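You operate a simulated robot arm through the tools that you are given. There is no shell and no other tool. Be economical: measure what you need, move in short steps, check, and stop when the job is done.

Carry out the task below with a simulated robot arm. There is one attempt and no reset: what you move stays moved.

TASK
Put the intake bottle labelled "756" from the dish bench on the bench before the meter and the intake bottle marked "641" on the top of the pass box. Press the print key two times. Take the blank tube that says "48 g" from the top of the bench under the window and leave it on the long arm of the low shelf. Stack the narrow white carton that says "71" from the top of the bench under the window on top of the narrow white carton that says "78". Put the orange stopper one on top of the paper carton. Put the blue-cap tube labelled "419" from the top of the service cupboard on the counter beside the clicker and the blue-cap tube labelled "416" on the bench before the computer. The order is free. Set down upright: intake bottle, blank tube, orange stopper one, blue-cap tube.
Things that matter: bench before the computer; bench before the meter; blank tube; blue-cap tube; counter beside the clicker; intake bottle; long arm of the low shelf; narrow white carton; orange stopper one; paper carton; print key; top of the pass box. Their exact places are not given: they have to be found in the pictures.

The check looks at the end state, three seconds after you hand in, the way a careful person would. Anything else that was tipped, shoved, dropped, spilled or broken makes it a failure. A push-on lid holds only when it is set on centred and level and pressed home; a screw cap is set on level and turned clockwise until tight.

THE ROBOT
A 7-joint arm with a two-finger parallel gripper on a trunk, on a base that drives. Base frame: it is fixed to the floor where the robot stands at the start and does not move with it; the origin is under the middle of the robot, x ahead of it, y to its left, z up; the surface under the hand at the start is at about z = 0.85. Lengths are in m, angles in degrees, forces in N, time in s.
With the tool pointing down near the work surface it reaches from about 0.48 to 0.92 m from the robot's upright axis, wherever it stands. Its first joint turns from -115.0 to 115.0 degrees. Places, roughly: bench before the computer (20x12 cm) [1.62, 0.62, 0.84]; bench before the meter (15x27 cm) [2.08, 1.26, 0.84]; blank tube [-0.25, 1.75, 1]; blue-cap tube [4.5, -2.5, 1]; counter beside the clicker (33x15 cm) [2.8, -3.32, 0.86]; intake bottle [0.75, 0, 1]; long arm of the low shelf [2.1, 1.4, 0.4]; narrow white carton [0, 1.5, 1]; orange stopper one [1.25, -1.75, 1]; paper carton [3, -2, 0.25]; print key [1.5, 0.8, 1]; top of the pass box [-2.6, -1, 1.2]. Payload 3.91 kg.
The tool frame sits at the grasp point between the pads (the TCP): z along the fingers, y along the line on which they close. The tips reach 0.03 m beyond it. Largest opening 0.11 m; finger width 0.02, thickness 0.01; the body of the gripper, 0.048 by 0.112 m, starts 0.055 m behind the TCP.
Orientation is that of the tool frame in the base frame, as a unit quaternion [w, x, y, z]. With the fingers straight down and closing along the base's y, the tool's x points along the base's -x, its y along +y and its z along -z.

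THE INTERFACE
- The arm moves only by the tool step_arm. Its argument "steps" is a list of rows, each an object (a shift or turn left out is 0, a gripper value left out holds the last) with "delta_rot": the turn, a rotation vector about the tool's x, y, z in units of 45 degrees (1.0 is 45 degrees), a list of three; "linear": the shift along the tool's x, y, z in units of 500 mm (1.0 is 500 mm), a list of three; "gripper": the gripper command, from -1 (fully open) to 1 (shut), values between in proportion. In form: [{"delta_rot": [wx, wy, wz], "linear": [dx, dy, dz], "gripper": gripper}, ...]. A call has 1 to 8 rows; each row is the pose to reach, as a shift and turn from the pose commanded when the call began, along the tool's axes at that moment. A call with a number of a shift or a turn outside -1 to 1 is refused whole. Each row takes 0.2 s and may step no farther than 0.05 m and 8.6 degrees from the row before; otherwise, or with a gripper value out of range, the whole call is refused. A pose out of reach is approached as far as the arm can. The call stops where the force on the tool passes 40 N (or 10 N more than at its start, if that is more) or the arm is blocked; 0.2 s more then pass. Each finger travels about 0.153 m/s and halts on what it meets, pressing with about 28 N; the grip force reading is that of the motor and also rises with nothing between the fingers. The clock runs only during rows and for 0.2 s after the last one: add rows that repeat a pose to give the fingers time. The reply holds the time, the measured pose of the TCP, the force on the tool along the base axes, the opening and the grip force, in the units named above and with some noise, with the torque about the TCP (base axes, N m) and any sound that the robot's microphone picked up.
- Cameras (640 x 400 px; columns grow to the right, rows downward): "scene" is now at [0.217, 0.1705, 1.3829]; the picture's right is [-0.44, -0.90, 0.00], its down [-0.56, 0.27, -0.78] and it looks along [0.70, -0.34, -0.62] (base axes); focal length 296 px, centre (320, 200). "wrist" rides on the gripper at [0.072, 0.017, -0.103] in the tool frame; the picture's right is [-0.23, 0.97, 0.00], its down [-0.76, -0.18, -0.62] and it looks along [-0.61, -0.14, 0.78] (tool axes); focal length 222 px, centre (320, 200).
- camera(camera): a new picture of that camera. No time passes.
- slide_trunk(by): slides the trunk up (or, below 0, down) by that many m; the arm and the scene camera ride with it, the base frame stays. It gives what a move gives, with no picture.
- drive_base(legs): drives the robot by 1 to 6 legs, each [ahead, left, turn to the left] in m, m and degrees, along the robot's own axes; the way and the turn of a leg run together, so that a leg with both is an arc; at most 1.5 m and 180 degrees a leg. The arm and the cameras ride along, it lands a little off, and it stops where it bumps. It gives what a move gives.
- turn_head(pan, tilt): turns the head with the scene camera to pan (to the left, within 80 degrees either way) and tilt (down, from -29 to 69), counted from straight ahead of the robot. It gives what a move gives.
- pixel_to_xyz(camera, pixels): there is no depth. For up to 12 entries [column, row, z] of the newest picture of that camera ("zoom" is the newest enlarged one), the place [x, y] in the base frame at which the ray of that pixel passes the height z, good to about 0.002 m. No time passes.
- zoom(camera, box): a new picture of the part [left, top, right, bottom] of that camera's present view, enlarged. No time passes.
- close_job(): hands the job in; it is judged then, once.

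Go step by step. Measure first, check grasps and placings, and put right what went wrong. The budget is 145 turns and 168 pictures, counting those below and the enlarged ones. Unless the task says otherwise, let go and move clear before handing in, and close with one line.

The tools are called after ">>>" as a command line: name --argument value ..., lists and objects as JSON in quotes. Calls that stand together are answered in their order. step_arm: Moves the arm, as the interface text tells. Its arguments: {"type":"object","properties":{"steps":{"type":"array"}},"required":["steps"]} The other tools are called the same way: slide_trunk (by) slides the trunk up or down; drive_base (legs) drives the base; turn_head (pan, tilt) turns the head that bears the scene camera; camera (camera) takes a picture; pixel_to_xyz (camera, pixels) gives the place at which the rays of pixels pass given heights; zoom (camera, box) takes an enlarged picture of a part of a camera's view; close_job () hands the job in.

At the start:

```text
time_s: 0.0
ee_pos: [0.549, 0.0863, 1.0619]
tcp_rot: [0.0, -0.001, 1.0, 0.0]
wrist_force: [-0.1, -0.5, -0.1]
moment: [0.0, 0.01, 0.0]
gripper_width: 0.1098
gripper_force: 0.0
trunk travel left (down, up): [-0.725, 0.265]
robot x, y, heading: [-0.0013, 0.001, 0.0]
head pan, tilt: [-26.0, 38.7]
```

scene: 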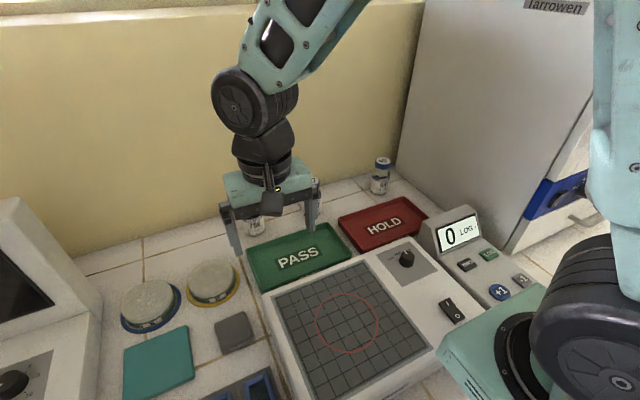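
wrist: 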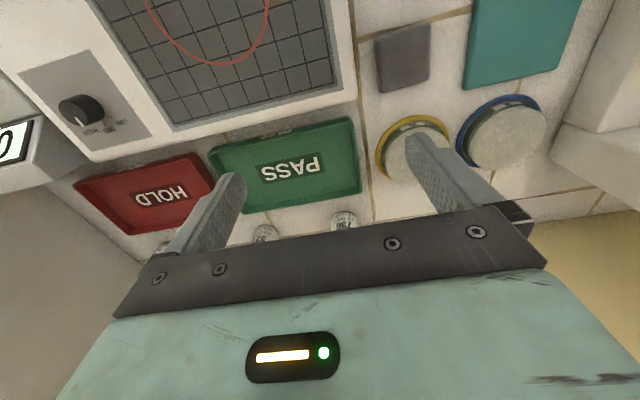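

The scene view shows a bench with PASS/HOLD trays and small bottles behind them, around (257,222) and (380,175). I'll look around with the head first.

>>> zoom --camera "scene" --box '[220, 140, 420, 265]'

>>> turn_head --pan 30 --tilt 25

>>> camera --camera "scene"

>>> turn_head --pan 80 --tilt 25

>>> camera --camera "scene"

>>> turn_head --pan -70 --tilt 15

>>> camera --camera "scene"

```text
3.20 times, centred on (320, 202) of scene
```

zoom: 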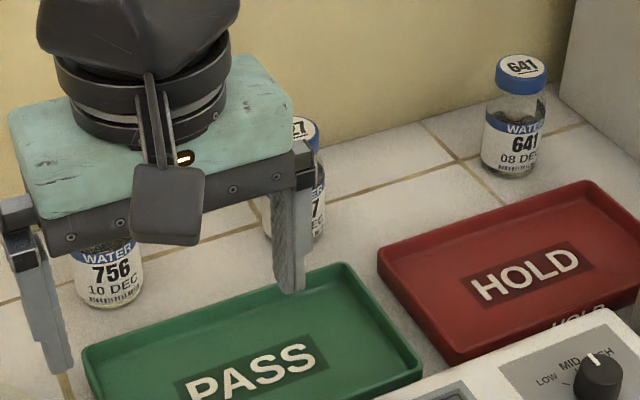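

```text
time_s: 1.2
ee_pos: [0.5485, 0.0855, 1.0619]
tcp_rot: [-0.001, 0.0, 1.0, 0.0]
wrist_force: [-0.9, 0.0, 0.7]
moment: [0.03, 0.01, 0.03]
gripper_width: 0.11
gripper_force: 0.1
trunk travel left (down, up): [-0.725, 0.265]
robot x, y, heading: [0.0022, 0.0004, 0.1]
head pan, tilt: [30.0, 25.0]
```

```text
164 pictures are left
```

scene: 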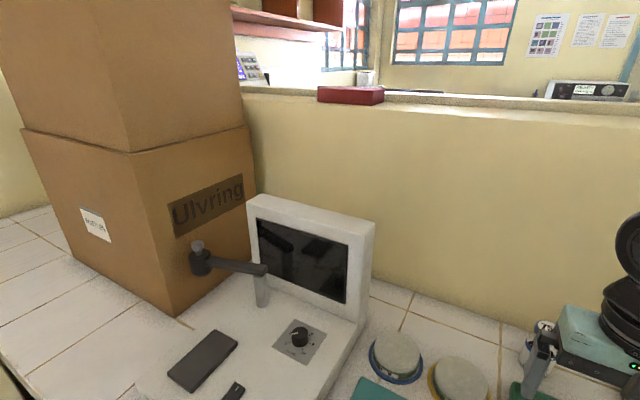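

```text
time_s: 2.4
ee_pos: [0.5477, 0.0859, 1.0625]
tcp_rot: [0.0, 0.001, 1.0, -0.001]
wrist_force: [0.5, 0.1, 0.5]
moment: [-0.02, 0.04, -0.01]
gripper_width: 0.1099
gripper_force: 0.0
trunk travel left (down, up): [-0.725, 0.265]
robot x, y, heading: [-0.0008, -0.0032, -0.0]
head pan, tilt: [80.0, 25.0]
```

```text
163 pictures are left
```

scene: 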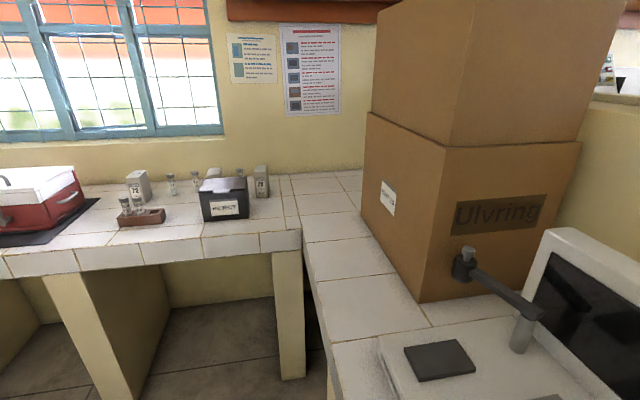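

```text
time_s: 4.8
ee_pos: [0.5482, 0.0857, 1.0626]
tcp_rot: [0.001, 0.0, 1.0, -0.001]
wrist_force: [0.2, -0.9, 0.6]
moment: [-0.01, -0.01, 0.0]
gripper_width: 0.1101
gripper_force: 0.0
trunk travel left (down, up): [-0.725, 0.265]
robot x, y, heading: [0.0011, -0.0012, 0.1]
head pan, tilt: [-70.0, 15.0]
```

```text
162 pictures are left
```

scene: 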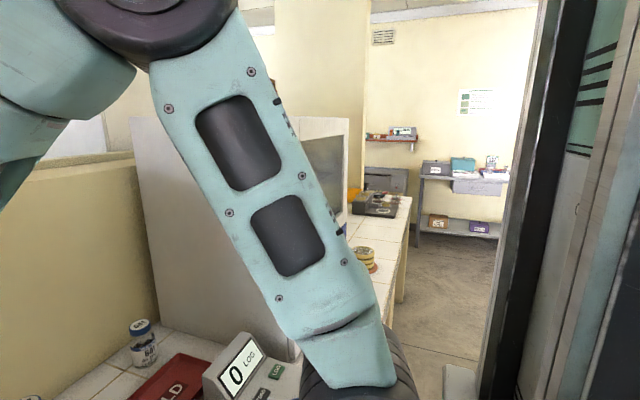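

The three bottles (756, 727?, 641) stand behind the PASS/HOLD trays. I'll aim the head at them for measurement.

>>> turn_head --pan -15 --tilt 40

>>> camera --camera "scene"

>>> zoom --camera "wrist" --box '[120, 160, 440, 360]'

```text
time_s: 6.0
ee_pos: [0.549, 0.0846, 1.0622]
tcp_rot: [0.0, -0.001, 1.0, 0.0]
wrist_force: [0.2, 0.2, -0.2]
moment: [0.0, -0.02, 0.01]
gripper_width: 0.1097
gripper_force: 0.1
trunk travel left (down, up): [-0.725, 0.265]
robot x, y, heading: [-0.0005, 0.0019, 0.1]
head pan, tilt: [-15.0, 40.0]
```

```text
161 pictures are left
```

scene: 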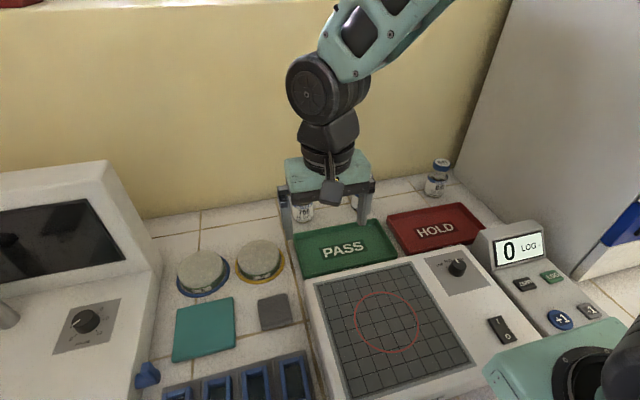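

```text
2.00 times, centred on (280, 260) of wrist
```

zoom: 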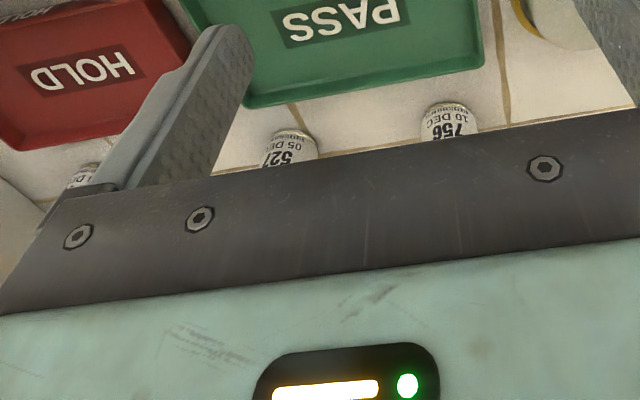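

The base of 756 is visible in the wrist zoom at about (445,137) and in the scene at (303,219); 641's base is at (435,194). I'll convert these pixels.

>>> pixel_to_xyz --camera "scene" --pixels '[[303, 220, 0.85], [434, 195, 0.85], [440, 162, 0.93], [340, 250, 0.85], [435, 230, 0.85], [293, 240, 0.85], [400, 215, 0.85], [385, 110, 0.85]]'

>>> pixel_to_xyz --camera "zoom" --pixels '[[445, 105, 0.85], [292, 132, 0.85], [85, 165, 0.85]]'

>>> step_arm --steps '[{"linear": [0.1, 0, -0.05]}, {"linear": [0.2, 0, -0.1]}, {"linear": [0.2, 0, -0.1]}]'

>>> camera --camera "scene"

>>> camera --camera "wrist"

```text
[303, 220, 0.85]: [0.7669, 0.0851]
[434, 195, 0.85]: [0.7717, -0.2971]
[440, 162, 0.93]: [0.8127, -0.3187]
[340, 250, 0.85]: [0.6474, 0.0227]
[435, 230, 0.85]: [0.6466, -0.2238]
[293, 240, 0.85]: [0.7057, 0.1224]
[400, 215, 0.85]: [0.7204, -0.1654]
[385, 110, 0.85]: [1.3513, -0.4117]
```

```text
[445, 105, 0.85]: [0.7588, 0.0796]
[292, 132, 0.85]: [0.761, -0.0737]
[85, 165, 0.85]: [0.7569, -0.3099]
```

```text
refused: row 1 steps farther than a row can; nothing moved
```

```text
159 pictures are left
```

scene: 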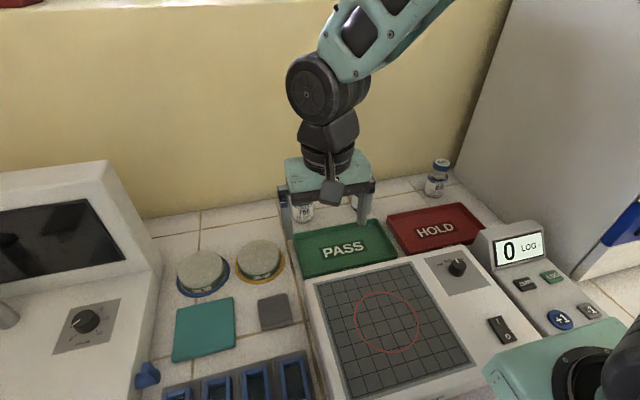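

```text
158 pictures are left
```

wrist: 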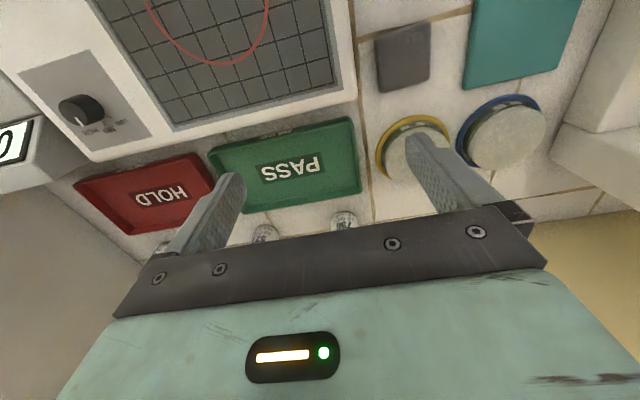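

756 appears centred near (0.785, 0.083), about 0.10 tall. I'll move over it, then check.

>>> step_arm --steps '[{"linear": [-0.09, 0, 0]}, {"linear": [-0.18, 0, 0]}, {"linear": [-0.27, 0, 0]}, {"linear": [-0.36, 0, 0]}, {"linear": [-0.45, 0, 0]}, {"linear": [-0.472, 0, 0]}, {"linear": [-0.472, 0, 0.08]}]'

>>> camera --camera "wrist"

>>> camera --camera "scene"

```text
time_s: 7.6
ee_pos: [0.7861, 0.0846, 1.022]
tcp_rot: [0.001, 0.001, 1.0, 0.0]
wrist_force: [-0.1, 0.5, 0.2]
moment: [0.01, -0.02, 0.03]
gripper_width: 0.1099
gripper_force: 0.1
trunk travel left (down, up): [-0.725, 0.265]
robot x, y, heading: [-0.0036, 0.0004, -0.2]
head pan, tilt: [-15.0, 40.0]
```

```text
157 pictures are left
```

wrist: 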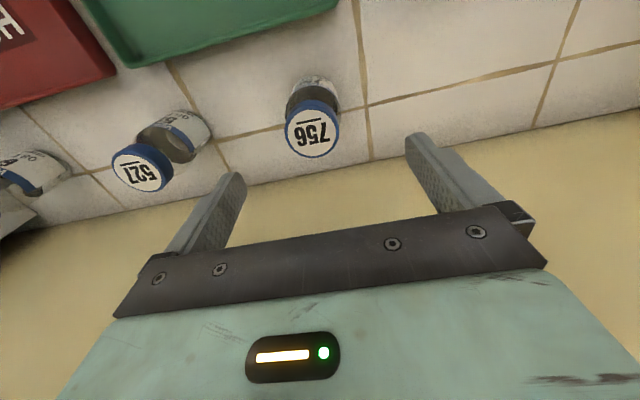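

```text
156 pictures are left
```

scene: 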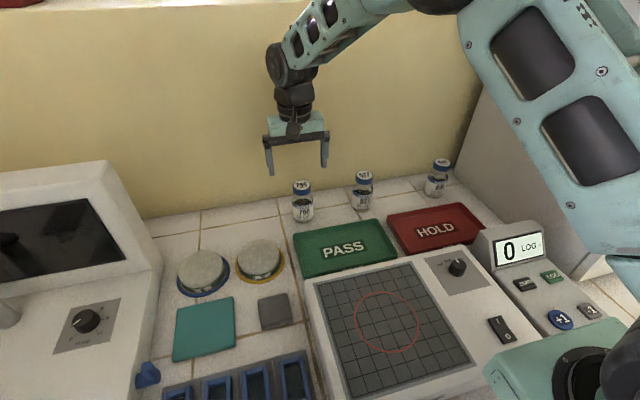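

Now 756's cap is at wrist (312,134) and scene (302,185). I'll triangulate its height.

>>> pixel_to_xyz --camera "wrist" --pixels '[[313, 134, 0.92], [313, 134, 0.94], [313, 134, 0.96], [143, 168, 0.94], [313, 80, 0.85]]'

>>> pixel_to_xyz --camera "scene" --pixels '[[302, 184, 0.92], [302, 184, 0.94], [302, 184, 0.96], [303, 221, 0.85], [441, 161, 0.93], [364, 174, 0.93]]'

```text
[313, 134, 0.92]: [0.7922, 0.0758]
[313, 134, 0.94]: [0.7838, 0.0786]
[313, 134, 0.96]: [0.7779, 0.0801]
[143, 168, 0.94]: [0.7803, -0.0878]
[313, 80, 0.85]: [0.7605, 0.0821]
```

```text
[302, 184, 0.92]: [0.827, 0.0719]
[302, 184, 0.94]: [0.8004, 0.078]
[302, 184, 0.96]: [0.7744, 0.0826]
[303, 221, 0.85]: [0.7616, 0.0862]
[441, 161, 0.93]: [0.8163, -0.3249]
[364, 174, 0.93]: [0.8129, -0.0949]
```

The bottle is at (0.778, 0.081) with its top at about 0.957. I'll descend and grip it.

>>> step_arm --steps '[{"linear": [0.016, -0.007, 0.04]}, {"linear": [0.016, -0.007, 0.12]}, {"linear": [0.016, -0.007, 0.2]}, {"linear": [0.016, -0.007, 0.232]}, {"linear": [0.016, -0.007, 0.232], "gripper": 0.3}, {"linear": [0.016, -0.007, 0.232], "gripper": 1}, {"linear": [0.016, -0.007, 0.232], "gripper": 1}]'

>>> camera --camera "scene"

>>> camera --camera "wrist"

```text
time_s: 9.2
ee_pos: [0.7779, 0.0809, 0.9048]
tcp_rot: [-0.001, 0.0, 1.0, 0.0]
wrist_force: [0.9, 0.3, 0.1]
moment: [0.0, 0.04, 0.02]
gripper_width: 0.051
gripper_force: 28.2
trunk travel left (down, up): [-0.725, 0.265]
robot x, y, heading: [-0.0048, -0.0009, 0.3]
head pan, tilt: [-15.0, 40.0]
```

```text
155 pictures are left
```

scene: 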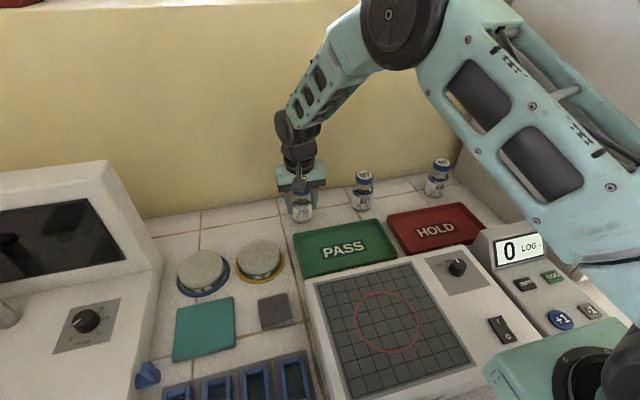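

```text
154 pictures are left
```

wrist: 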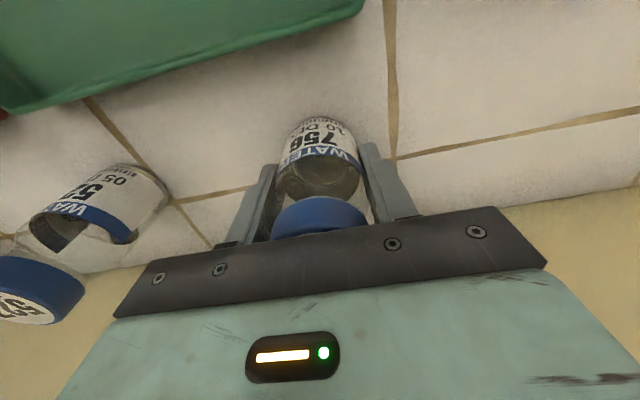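

756 is gripped (opening 0.051). I'll lift, then retract.

>>> step_arm --steps '[{"linear": [0, 0, -0.09]}, {"linear": [0, 0, -0.18]}, {"linear": [0, 0, -0.27]}, {"linear": [0.0, 0, -0.36]}, {"linear": [0.09, 0, -0.4]}, {"linear": [0.18, 0, -0.4]}, {"linear": [0.27, 0, -0.4]}, {"linear": [0.36, 0, -0.4]}]'

>>> step_arm --steps '[{"linear": [0.09, 0, 0]}, {"linear": [0.18, 0, 0]}]'

>>> drive_base --legs '[[-0.5, 0, 0]]'

>>> turn_head --pan -75 --tilt 25

>>> camera --camera "scene"

>>> turn_head --pan 75 --tilt 25

>>> camera --camera "scene"

```text
time_s: 11.0
ee_pos: [0.5992, 0.0835, 1.1072]
tcp_rot: [0.0, 0.0, 1.0, 0.0]
wrist_force: [0.1, 0.0, -0.6]
moment: [-0.01, -0.04, 0.02]
gripper_width: 0.051
gripper_force: 28.4
trunk travel left (down, up): [-0.725, 0.265]
robot x, y, heading: [-0.0008, 0.0015, -0.1]
head pan, tilt: [-15.0, 40.0]
```

```text
time_s: 11.6
ee_pos: [0.5082, 0.0797, 1.1075]
tcp_rot: [0.0, 0.001, 1.0, 0.0]
wrist_force: [0.3, 0.8, -2.1]
moment: [0.0, 0.01, -0.01]
gripper_width: 0.0511
gripper_force: 28.6
trunk travel left (down, up): [-0.725, 0.265]
robot x, y, heading: [-0.0006, -0.0019, -0.1]
head pan, tilt: [-15.0, 40.0]
```

```text
time_s: 14.2
ee_pos: [0.0764, 0.0797, 1.1076]
tcp_rot: [0.0, -0.002, 1.0, 0.001]
wrist_force: [-0.5, 0.4, -1.0]
moment: [0.01, 0.02, 0.0]
gripper_width: 0.051
gripper_force: 27.7
trunk travel left (down, up): [-0.725, 0.265]
robot x, y, heading: [-0.4263, -0.006, 0.2]
head pan, tilt: [-15.0, 40.0]
stopped in leg 1: the robot was blocked; the commanded pose is now the measured one
```

```text
time_s: 15.5
ee_pos: [0.0777, 0.0797, 1.1074]
tcp_rot: [0.001, -0.001, 1.0, -0.001]
wrist_force: [-0.1, 0.1, -1.3]
moment: [0.01, -0.02, 0.01]
gripper_width: 0.0512
gripper_force: 28.0
trunk travel left (down, up): [-0.725, 0.265]
robot x, y, heading: [-0.4304, 0.003, -0.0]
head pan, tilt: [-75.0, 25.0]
```

```text
153 pictures are left
```

scene: 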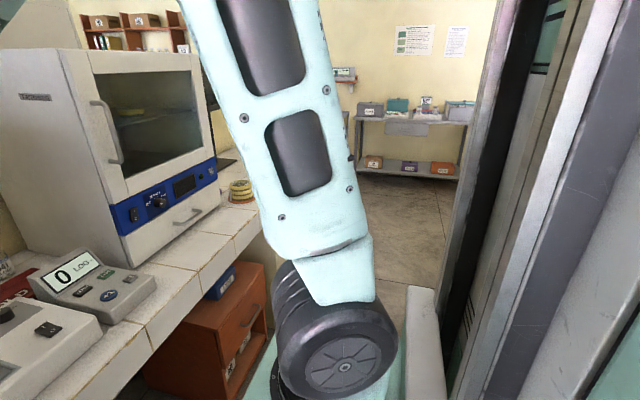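

```text
time_s: 17.8
ee_pos: [0.0774, 0.08, 1.1091]
tcp_rot: [0.0, -0.002, 1.0, 0.0]
wrist_force: [-0.5, 0.3, -1.5]
moment: [0.04, -0.02, -0.01]
gripper_width: 0.0509
gripper_force: 28.1
trunk travel left (down, up): [-0.725, 0.265]
robot x, y, heading: [-0.4295, -0.0009, 0.0]
head pan, tilt: [75.0, 25.0]
```

```text
152 pictures are left
```

scene: 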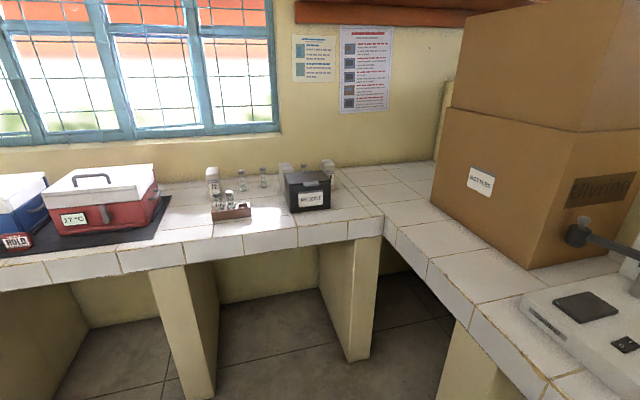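

The base was blocked behind after 0.43 m. I need the clear floor, so I'll look right and straight ahead.

>>> turn_head --pan -80 --tilt 45

>>> camera --camera "scene"

>>> pixel_to_xyz --camera "scene" --pixels '[[160, 200, 0.85], [100, 300, 0.85], [200, 100, 0.85], [430, 100, 0], [450, 200, 0], [430, 50, 0], [300, 50, 0]]'

>>> turn_head --pan 80 --tilt 55

>>> camera --camera "scene"

```text
time_s: 20.2
ee_pos: [0.0787, 0.0798, 1.1081]
tcp_rot: [0.001, -0.002, 1.0, 0.0]
wrist_force: [0.3, -0.4, -2.0]
moment: [0.03, 0.01, 0.0]
gripper_width: 0.0511
gripper_force: 27.7
trunk travel left (down, up): [-0.725, 0.265]
robot x, y, heading: [-0.4297, -0.0011, 0.3]
head pan, tilt: [-80.0, 45.0]
```

```text
151 pictures are left
```

scene: 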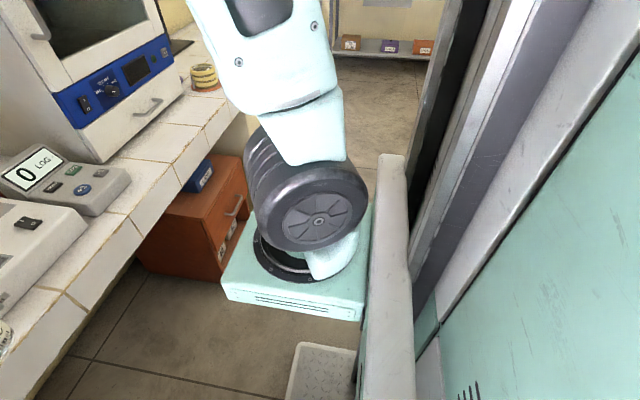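

```text
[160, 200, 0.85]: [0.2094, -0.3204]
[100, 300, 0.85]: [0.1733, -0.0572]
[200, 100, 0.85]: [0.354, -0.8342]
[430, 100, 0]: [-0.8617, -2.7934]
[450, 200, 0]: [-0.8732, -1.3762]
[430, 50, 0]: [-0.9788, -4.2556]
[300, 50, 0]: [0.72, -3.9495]
```

```text
time_s: 22.7
ee_pos: [0.0775, 0.0789, 1.1078]
tcp_rot: [0.0, -0.002, 1.0, 0.0]
wrist_force: [0.1, 1.0, -1.3]
moment: [-0.02, -0.03, 0.01]
gripper_width: 0.0509
gripper_force: 28.1
trunk travel left (down, up): [-0.725, 0.265]
robot x, y, heading: [-0.4299, 0.0014, -0.1]
head pan, tilt: [80.0, 55.0]
```

```text
150 pictures are left
```

scene: 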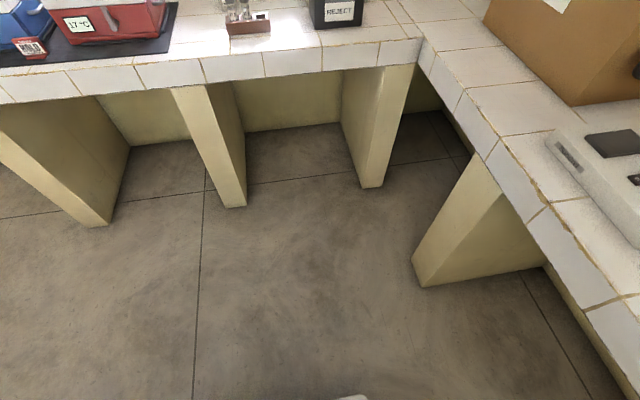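

The corridor is about 1.05 m wide (bench edge x≈0.2, cabinets x≈-0.87). I'll centre in it, turn to face -y, and look down it.

>>> drive_base --legs '[[0.08, 0, 0], [0, 0, -90]]'

>>> turn_head --pan 0 --tilt 20

>>> camera --camera "scene"

>>> turn_head --pan -70 --tilt 20

>>> camera --camera "scene"

```text
time_s: 25.3
ee_pos: [0.1537, -0.1456, 1.1063]
tcp_rot: [-0.001, 0.203, 0.979, 0.0]
wrist_force: [-0.2, 0.8, -1.5]
moment: [-0.03, 0.0, -0.02]
gripper_width: 0.0511
gripper_force: 28.0
trunk travel left (down, up): [-0.725, 0.265]
robot x, y, heading: [-0.3423, -0.0138, -23.4]
head pan, tilt: [80.0, 55.0]
stopped in leg 2: the robot was blocked; the commanded pose is now the measured one
```

```text
time_s: 26.8
ee_pos: [0.154, -0.1458, 1.1075]
tcp_rot: [0.001, 0.202, 0.979, 0.001]
wrist_force: [-0.5, -0.7, -1.4]
moment: [0.0, 0.0, 0.02]
gripper_width: 0.0511
gripper_force: 28.2
trunk travel left (down, up): [-0.725, 0.265]
robot x, y, heading: [-0.3434, -0.0159, -23.8]
head pan, tilt: [0.0, 20.0]
```

```text
149 pictures are left
```

scene: 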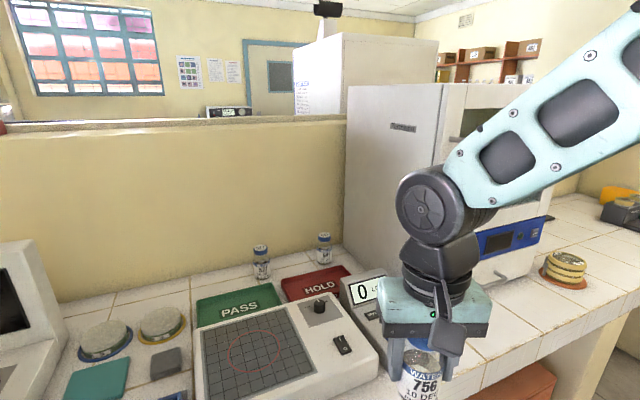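

```text
time_s: 28.2
ee_pos: [0.1542, -0.1459, 1.1075]
tcp_rot: [0.001, 0.203, 0.979, 0.0]
wrist_force: [-0.6, -0.4, -0.7]
moment: [-0.01, -0.02, 0.02]
gripper_width: 0.051
gripper_force: 27.8
trunk travel left (down, up): [-0.725, 0.265]
robot x, y, heading: [-0.3435, -0.017, -23.5]
head pan, tilt: [-70.0, 20.0]
```

```text
148 pictures are left
```

scene: 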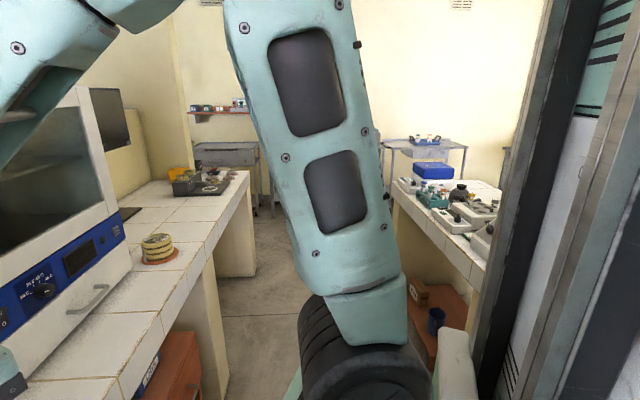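

Turning was blocked at -23.5°, probably by the back of the base against the cabinet. I'll turn back, move ahead 0.18 m and turn there; the arm's 0.6 m sweep stays clear of the incubator.

>>> drive_base --legs '[[0, 0, 23.5], [0.2, 0, 0], [0, 0, -90]]'

>>> turn_head --pan 0 --tilt 20

>>> camera --camera "scene"

```text
time_s: 34.9
ee_pos: [-0.0673, -0.5266, 1.1081]
tcp_rot: [0.0, 0.71, 0.704, 0.0]
wrist_force: [0.5, -0.1, -1.7]
moment: [0.02, 0.01, 0.02]
gripper_width: 0.0509
gripper_force: 28.4
trunk travel left (down, up): [-0.725, 0.265]
robot x, y, heading: [-0.1447, -0.0179, -90.7]
head pan, tilt: [-70.0, 20.0]
```

```text
time_s: 36.3
ee_pos: [-0.0667, -0.5271, 1.1084]
tcp_rot: [-0.001, 0.71, 0.704, 0.0]
wrist_force: [-0.4, -0.7, -0.4]
moment: [0.02, -0.04, -0.01]
gripper_width: 0.0509
gripper_force: 28.4
trunk travel left (down, up): [-0.725, 0.265]
robot x, y, heading: [-0.1405, -0.0171, -90.9]
head pan, tilt: [0.0, 20.0]
```

```text
147 pictures are left
```

scene: 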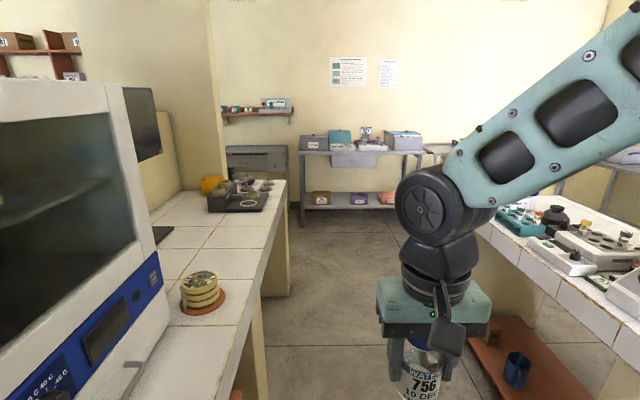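

Now the robot faces -y down the corridor. I'll measure the floor/edges to plan the route.

>>> pixel_to_xyz --camera "scene" --pixels '[[286, 182, 0.85], [245, 330, 0.85], [520, 260, 0.85], [460, 218, 0.85], [300, 226, 0], [425, 210, 0], [205, 190, 0.85], [265, 345, 0], [290, 270, 0], [480, 340, 0], [395, 150, 0.85]]'

>>> turn_head --pan 45 --tilt 15

>>> camera --camera "scene"

>>> turn_head --pan -60 --tilt 15

>>> camera --camera "scene"

```text
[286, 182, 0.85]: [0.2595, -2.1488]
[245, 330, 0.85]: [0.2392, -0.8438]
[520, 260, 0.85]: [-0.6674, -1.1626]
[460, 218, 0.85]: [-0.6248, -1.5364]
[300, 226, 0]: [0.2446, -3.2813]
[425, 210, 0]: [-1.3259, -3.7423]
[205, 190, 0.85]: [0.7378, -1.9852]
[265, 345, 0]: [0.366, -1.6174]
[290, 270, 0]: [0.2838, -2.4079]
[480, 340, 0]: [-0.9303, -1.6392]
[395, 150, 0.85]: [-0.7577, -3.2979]
```

```text
time_s: 37.4
ee_pos: [-0.0672, -0.5258, 1.1073]
tcp_rot: [0.0, 0.71, 0.704, 0.001]
wrist_force: [-0.7, 0.4, -1.0]
moment: [0.02, 0.03, -0.02]
gripper_width: 0.0511
gripper_force: 27.9
trunk travel left (down, up): [-0.725, 0.265]
robot x, y, heading: [-0.1424, -0.0225, -90.8]
head pan, tilt: [45.0, 15.0]
```

```text
146 pictures are left
```

scene: 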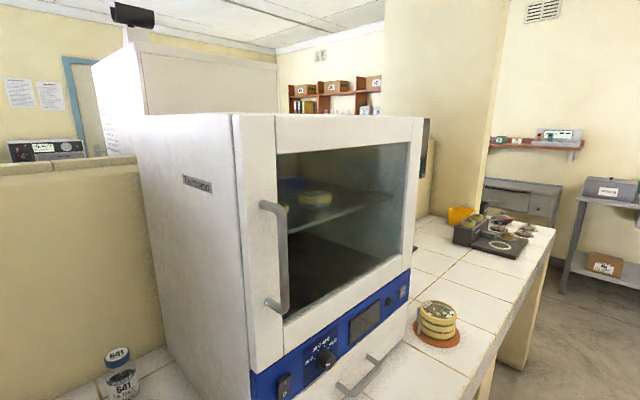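

```text
time_s: 39.2
ee_pos: [-0.0666, -0.5274, 1.1079]
tcp_rot: [0.001, 0.711, 0.704, 0.0]
wrist_force: [-0.9, -0.1, -1.7]
moment: [-0.03, -0.01, 0.0]
gripper_width: 0.0507
gripper_force: 28.4
trunk travel left (down, up): [-0.725, 0.265]
robot x, y, heading: [-0.143, -0.0196, -90.4]
head pan, tilt: [-60.0, 15.0]
```

```text
145 pictures are left
```

scene: 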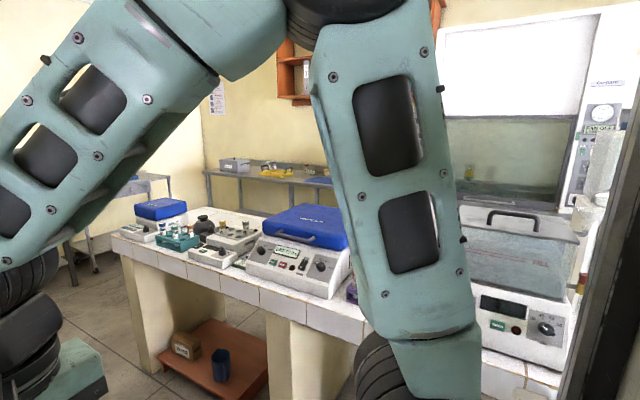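

The corridor is x from -0.65 to 0.24 down to y≈-2.15, then opens. I'll drive ahead along it and look left.

>>> drive_base --legs '[[0, -0.05, 0], [1.3, 0, 0], [1.2, 0, 0]]'

>>> turn_head --pan 60 --tilt 20

>>> camera --camera "scene"

```text
time_s: 52.0
ee_pos: [-0.1176, -3.0322, 1.1075]
tcp_rot: [0.0, 0.704, 0.71, 0.0]
wrist_force: [-0.2, 1.3, -1.8]
moment: [-0.02, -0.02, 0.0]
gripper_width: 0.0508
gripper_force: 27.9
trunk travel left (down, up): [-0.725, 0.265]
robot x, y, heading: [-0.2008, -2.5239, -89.9]
head pan, tilt: [-60.0, 15.0]
```

```text
time_s: 54.0
ee_pos: [-0.1176, -3.0334, 1.1085]
tcp_rot: [0.0, 0.705, 0.71, 0.001]
wrist_force: [0.3, 0.9, -1.1]
moment: [-0.03, 0.01, -0.01]
gripper_width: 0.0507
gripper_force: 28.0
trunk travel left (down, up): [-0.725, 0.265]
robot x, y, heading: [-0.2041, -2.5249, -89.9]
head pan, tilt: [60.0, 20.0]
```

```text
144 pictures are left
```

scene: 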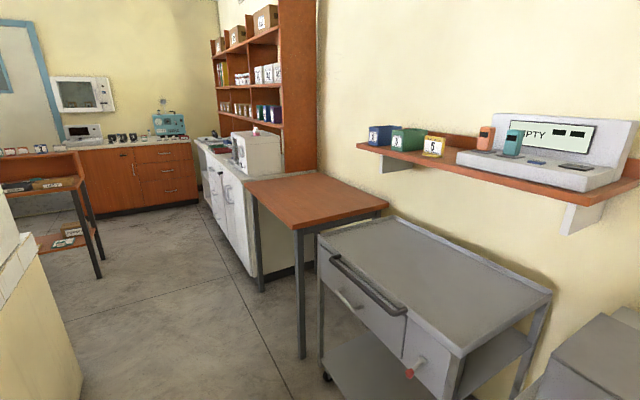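

The route opens to the left (+x). I'll check the cart and furniture distances before turning.

>>> pixel_to_xyz --camera "scene" --pixels '[[320, 235, 0.85], [460, 352, 0.85], [545, 290, 0.85], [405, 395, 0], [303, 355, 0], [262, 290, 0], [80, 395, 0], [80, 270, 0], [200, 203, 0], [50, 318, 0]]'

>>> drive_base --legs '[[0, 0, 90]]'

>>> turn_head --pan 15 --tilt 15

>>> camera --camera "scene"

```text
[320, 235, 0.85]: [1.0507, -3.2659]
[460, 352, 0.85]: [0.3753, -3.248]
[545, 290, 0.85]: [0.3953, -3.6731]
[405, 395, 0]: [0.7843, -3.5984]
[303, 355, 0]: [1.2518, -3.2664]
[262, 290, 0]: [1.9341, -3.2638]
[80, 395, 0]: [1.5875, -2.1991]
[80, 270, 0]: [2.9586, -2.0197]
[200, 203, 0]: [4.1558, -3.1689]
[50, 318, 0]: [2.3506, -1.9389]
```

```text
time_s: 58.2
ee_pos: [0.3076, -2.4532, 1.1075]
tcp_rot: [0.0, 0.008, 1.0, 0.0]
wrist_force: [-0.3, 0.3, -0.4]
moment: [0.02, -0.01, -0.01]
gripper_width: 0.051
gripper_force: 28.3
trunk travel left (down, up): [-0.725, 0.265]
robot x, y, heading: [-0.2032, -2.5244, -0.9]
head pan, tilt: [60.0, 20.0]
```

```text
time_s: 59.3
ee_pos: [0.3076, -2.4527, 1.1067]
tcp_rot: [0.0, 0.008, 1.0, 0.001]
wrist_force: [-0.4, 0.1, -0.4]
moment: [-0.01, 0.01, 0.01]
gripper_width: 0.0509
gripper_force: 28.2
trunk travel left (down, up): [-0.725, 0.265]
robot x, y, heading: [-0.2016, -2.5252, -1.0]
head pan, tilt: [15.0, 15.0]
```

```text
143 pictures are left
```

scene: 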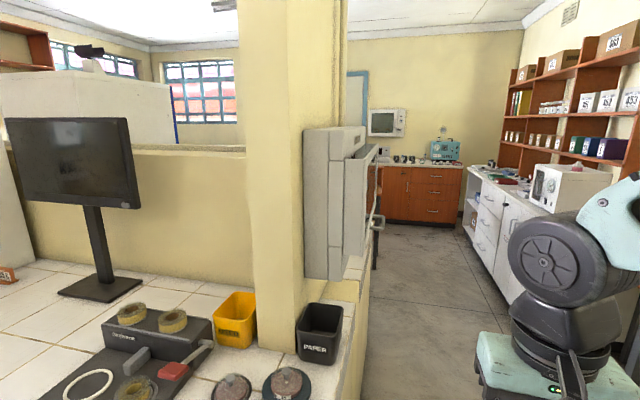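

Passage runs y from -3.25 to -2.2. I'll shift right 0.2 m and go ahead, then look left.

>>> drive_base --legs '[[0, -0.2, 1], [1.0, 0, 0], [0.8, 0, 0]]'

>>> turn_head --pan 60 --tilt 15

>>> camera --camera "scene"

>>> turn_head --pan 0 --tilt 15

>>> camera --camera "scene"

```text
time_s: 69.6
ee_pos: [2.1106, -2.657, 1.1085]
tcp_rot: [0.0, 0.002, 1.0, -0.001]
wrist_force: [0.4, -0.4, -1.6]
moment: [-0.01, 0.03, 0.0]
gripper_width: 0.0508
gripper_force: 28.2
trunk travel left (down, up): [-0.725, 0.265]
robot x, y, heading: [1.6038, -2.7354, -0.5]
head pan, tilt: [15.0, 15.0]
```

```text
time_s: 70.7
ee_pos: [2.1111, -2.6573, 1.1079]
tcp_rot: [0.0, 0.002, 1.0, -0.001]
wrist_force: [-0.3, 0.6, -1.3]
moment: [-0.04, 0.04, 0.0]
gripper_width: 0.0509
gripper_force: 27.7
trunk travel left (down, up): [-0.725, 0.265]
robot x, y, heading: [1.5995, -2.7345, -0.4]
head pan, tilt: [60.0, 15.0]
```

```text
142 pictures are left
```

scene: 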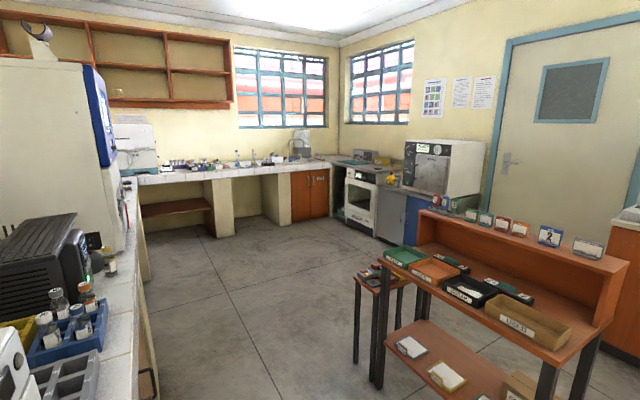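

```text
time_s: 72.0
ee_pos: [2.1114, -2.6575, 1.1066]
tcp_rot: [0.0, 0.003, 1.0, 0.0]
wrist_force: [0.3, -0.2, -1.9]
moment: [0.02, -0.02, -0.01]
gripper_width: 0.0509
gripper_force: 28.1
trunk travel left (down, up): [-0.725, 0.265]
robot x, y, heading: [1.6038, -2.7371, -0.4]
head pan, tilt: [0.0, 15.0]
```

```text
141 pictures are left
```

scene: 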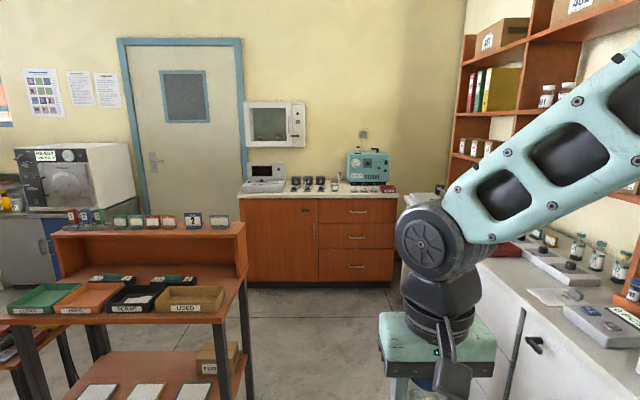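

The big room is reached going +y between the left bench and the orange desk/stool. I'll move ahead 0.35 m, turn left and look.

>>> drive_base --legs '[[0.33, 0, 0], [0, 0, 90.4]]'

>>> turn_head --pan 0 --tilt 25

>>> camera --camera "scene"

>>> turn_head --pan 50 --tilt 30

>>> camera --camera "scene"

```text
time_s: 78.1
ee_pos: [1.8498, -2.2314, 1.1074]
tcp_rot: [0.0, 0.711, -0.703, 0.0]
wrist_force: [-0.7, 0.2, -1.6]
moment: [-0.02, -0.04, 0.0]
gripper_width: 0.0506
gripper_force: 27.6
trunk travel left (down, up): [-0.725, 0.265]
robot x, y, heading: [1.9342, -2.7384, 90.5]
head pan, tilt: [0.0, 15.0]
```

```text
time_s: 78.8
ee_pos: [1.8494, -2.23, 1.1073]
tcp_rot: [0.0, 0.711, -0.703, 0.0]
wrist_force: [-0.3, -0.8, -0.6]
moment: [-0.01, 0.04, -0.03]
gripper_width: 0.0509
gripper_force: 27.6
trunk travel left (down, up): [-0.725, 0.265]
robot x, y, heading: [1.9382, -2.737, 90.5]
head pan, tilt: [0.0, 25.0]
```

```text
140 pictures are left
```

scene: 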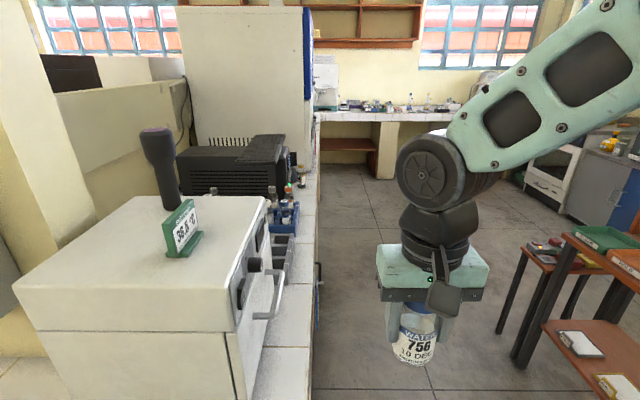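

```text
time_s: 80.0
ee_pos: [1.8503, -2.2306, 1.1084]
tcp_rot: [0.0, 0.712, -0.702, 0.001]
wrist_force: [-0.8, -0.1, -1.6]
moment: [0.02, 0.0, -0.01]
gripper_width: 0.0507
gripper_force: 27.9
trunk travel left (down, up): [-0.725, 0.265]
robot x, y, heading: [1.9375, -2.7416, 90.4]
head pan, tilt: [50.0, 30.0]
```

```text
139 pictures are left
```

scene: 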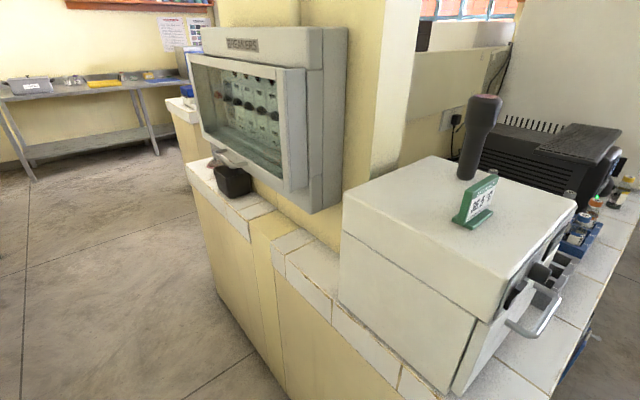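

The left bench edge appears nearly straight ahead of the camera; I need the gap width between it and the stool.

>>> turn_head --pan -5 --tilt 35

>>> camera --camera "scene"

>>> pixel_to_xyz --camera "scene" --pixels '[[335, 200, 0.85], [335, 250, 0.85], [360, 350, 0], [500, 330, 0], [520, 360, 0], [545, 300, 0], [350, 130, 0], [400, 130, 0]]'

```text
time_s: 81.2
ee_pos: [1.8492, -2.2308, 1.1081]
tcp_rot: [0.0, 0.712, -0.702, 0.001]
wrist_force: [0.0, -0.4, -0.7]
moment: [0.02, -0.01, 0.03]
gripper_width: 0.0509
gripper_force: 28.1
trunk travel left (down, up): [-0.725, 0.265]
robot x, y, heading: [1.9372, -2.7399, 90.8]
head pan, tilt: [-5.0, 35.0]
```

```text
138 pictures are left
```

scene: 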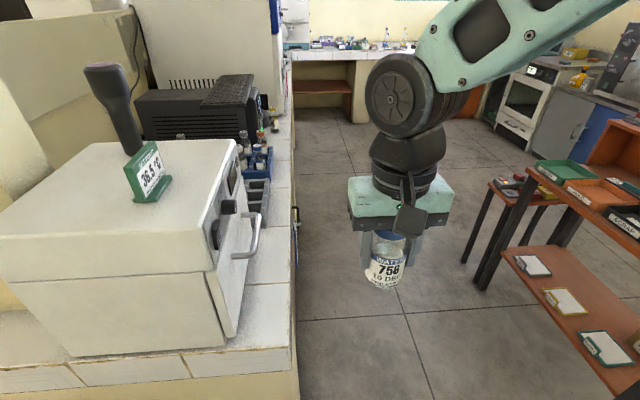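

```text
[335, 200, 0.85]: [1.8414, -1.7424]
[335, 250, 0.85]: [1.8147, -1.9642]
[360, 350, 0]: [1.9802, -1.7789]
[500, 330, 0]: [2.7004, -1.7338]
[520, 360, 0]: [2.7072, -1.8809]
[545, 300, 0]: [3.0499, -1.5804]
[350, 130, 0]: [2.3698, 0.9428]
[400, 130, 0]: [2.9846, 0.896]
```

The gap runs from about x 1.66 to 2.5. I'll shift right to x≈2.1 and drive up to the far bench.

>>> drive_base --legs '[[0, -0.16, -0.5], [1.4, 0, 0], [1.2, 0, 0]]'

>>> turn_head --pan 10 --tilt 25

>>> camera --camera "scene"

>>> turn_head --pan 60 --tilt 25

>>> camera --camera "scene"

```text
time_s: 94.9
ee_pos: [2.0505, 0.371, 1.1072]
tcp_rot: [0.0, -0.7, 0.714, 0.0]
wrist_force: [0.4, 1.1, -1.1]
moment: [0.01, -0.03, -0.01]
gripper_width: 0.0509
gripper_force: 27.6
trunk travel left (down, up): [-0.725, 0.265]
robot x, y, heading: [2.1238, -0.143, 88.7]
head pan, tilt: [-5.0, 35.0]
```

```text
time_s: 95.7
ee_pos: [2.0521, 0.3709, 1.1068]
tcp_rot: [0.0, -0.701, 0.714, 0.0]
wrist_force: [0.2, 0.1, -0.6]
moment: [-0.02, -0.01, 0.01]
gripper_width: 0.0509
gripper_force: 27.7
trunk travel left (down, up): [-0.725, 0.265]
robot x, y, heading: [2.1203, -0.1419, 88.7]
head pan, tilt: [10.0, 25.0]
```

```text
137 pictures are left
```

scene: 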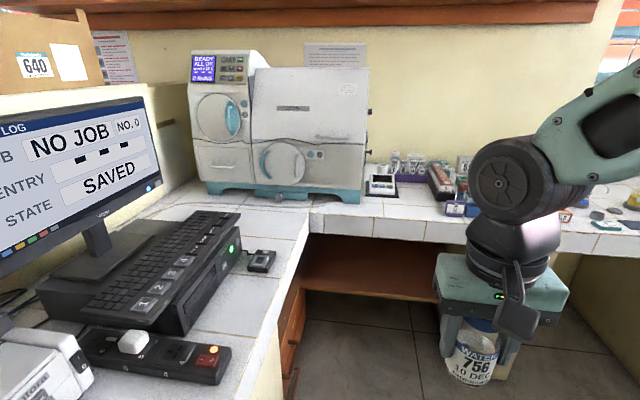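

```text
time_s: 96.8
ee_pos: [2.0512, 0.3696, 1.1078]
tcp_rot: [0.001, -0.7, 0.714, 0.001]
wrist_force: [0.7, 0.1, -1.6]
moment: [-0.06, 0.0, 0.0]
gripper_width: 0.0508
gripper_force: 27.7
trunk travel left (down, up): [-0.725, 0.265]
robot x, y, heading: [2.124, -0.1376, 88.5]
head pan, tilt: [60.0, 25.0]
```

```text
136 pictures are left
```

scene: 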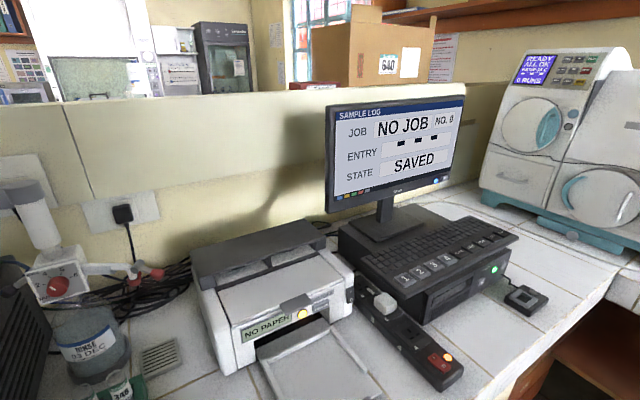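

Computer and a small meter at (380,185) in the front view. I'll look closer at the meter, keyboard and the low shelf.

>>> zoom --camera "scene" --box '[320, 230, 560, 390]'

>>> turn_head --pan 5 --tilt 30

>>> camera --camera "scene"

>>> zoom --camera "scene" --box '[300, 90, 540, 240]'

>>> pixel_to_xyz --camera "scene" --pixels '[[340, 210, 0.84], [330, 180, 0.84], [355, 170, 0.84], [400, 210, 0.84], [270, 200, 0.84], [420, 190, 0.84], [380, 160, 0.84], [320, 250, 0.4], [400, 250, 0.4], [290, 280, 0.84]]'

```text
2.50 times, centred on (440, 310) of scene
```

zoom: 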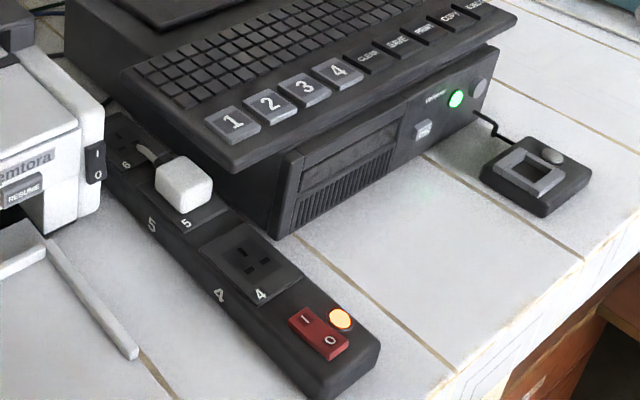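

```text
time_s: 98.1
ee_pos: [2.0499, 0.3715, 1.1079]
tcp_rot: [0.0, -0.7, 0.714, 0.0]
wrist_force: [0.0, -0.8, -0.9]
moment: [0.01, 0.02, -0.02]
gripper_width: 0.0508
gripper_force: 27.9
trunk travel left (down, up): [-0.725, 0.265]
robot x, y, heading: [2.1226, -0.1361, 88.9]
head pan, tilt: [5.0, 30.0]
```

```text
134 pictures are left
```

scene: 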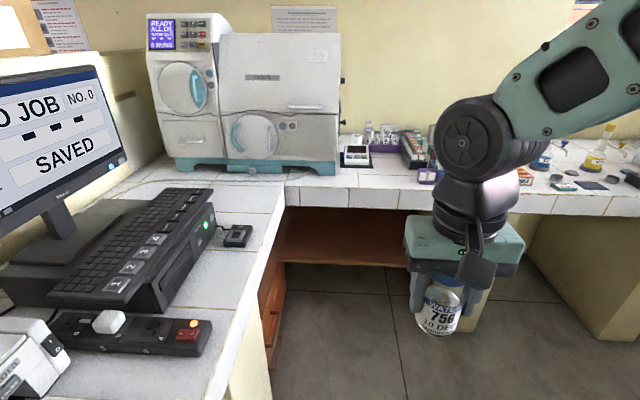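

```text
2.67 times, centred on (420, 165) of scene
```

zoom: 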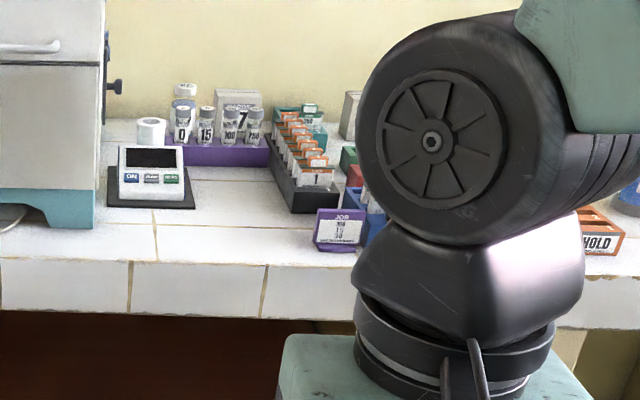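

```text
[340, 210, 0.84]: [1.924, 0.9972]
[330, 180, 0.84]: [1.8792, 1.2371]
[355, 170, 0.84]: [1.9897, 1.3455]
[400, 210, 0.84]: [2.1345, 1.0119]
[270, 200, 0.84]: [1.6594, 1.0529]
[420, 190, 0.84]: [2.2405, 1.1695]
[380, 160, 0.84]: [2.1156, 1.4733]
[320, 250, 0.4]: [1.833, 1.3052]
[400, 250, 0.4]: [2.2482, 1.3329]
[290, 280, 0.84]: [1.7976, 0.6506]
```

The meter stands at about (2.0,1.38); free tile in front is y 1.19–1.34 around zoom (220,235). I'll drive ahead 0.6 m so (2.07,1.26) is in reach.

>>> drive_base --legs '[[0.6, -0.03, 1.3]]'

>>> turn_head --pan 5 --tilt 35

>>> camera --camera "scene"

>>> pixel_to_xyz --camera "scene" --pixels '[[370, 120, 0.84], [370, 150, 0.84], [370, 180, 0.84], [420, 120, 0.84], [420, 150, 0.84], [420, 180, 0.84]]'

```text
time_s: 101.5
ee_pos: [2.0758, 0.9728, 1.1077]
tcp_rot: [0.0, 0.708, -0.706, 0.0]
wrist_force: [0.4, 0.3, -0.9]
moment: [0.0, -0.01, 0.01]
gripper_width: 0.0508
gripper_force: 28.2
trunk travel left (down, up): [-0.725, 0.265]
robot x, y, heading: [2.1581, 0.4658, 90.1]
head pan, tilt: [5.0, 30.0]
```

```text
time_s: 102.2
ee_pos: [2.0761, 0.9726, 1.1076]
tcp_rot: [0.0, 0.709, -0.705, 0.0]
wrist_force: [1.0, -0.1, -1.3]
moment: [-0.04, 0.03, 0.01]
gripper_width: 0.0509
gripper_force: 27.5
trunk travel left (down, up): [-0.725, 0.265]
robot x, y, heading: [2.1599, 0.4646, 90.2]
head pan, tilt: [5.0, 35.0]
```

```text
132 pictures are left
```

scene: 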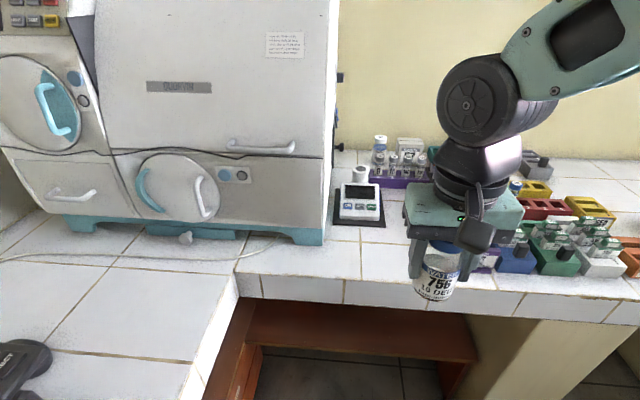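

```text
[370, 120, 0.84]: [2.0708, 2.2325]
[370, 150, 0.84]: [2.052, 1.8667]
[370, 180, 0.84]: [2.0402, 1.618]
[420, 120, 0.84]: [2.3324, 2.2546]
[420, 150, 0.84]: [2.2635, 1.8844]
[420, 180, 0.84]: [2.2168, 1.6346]
```

I need the coordinates of the free patch (rows 228–275) before the meter.

>>> pixel_to_xyz --camera "scene" --pixels '[[345, 278, 0.84], [335, 224, 0.84], [385, 227, 0.84], [370, 255, 0.84], [400, 284, 0.84], [480, 270, 0.84], [240, 275, 0.84], [310, 245, 0.84]]'

```text
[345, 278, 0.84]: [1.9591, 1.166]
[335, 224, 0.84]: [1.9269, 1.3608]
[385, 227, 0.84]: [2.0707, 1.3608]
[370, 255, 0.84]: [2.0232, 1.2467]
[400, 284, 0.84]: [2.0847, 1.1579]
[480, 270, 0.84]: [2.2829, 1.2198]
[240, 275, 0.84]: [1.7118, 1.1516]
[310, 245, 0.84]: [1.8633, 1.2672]
```

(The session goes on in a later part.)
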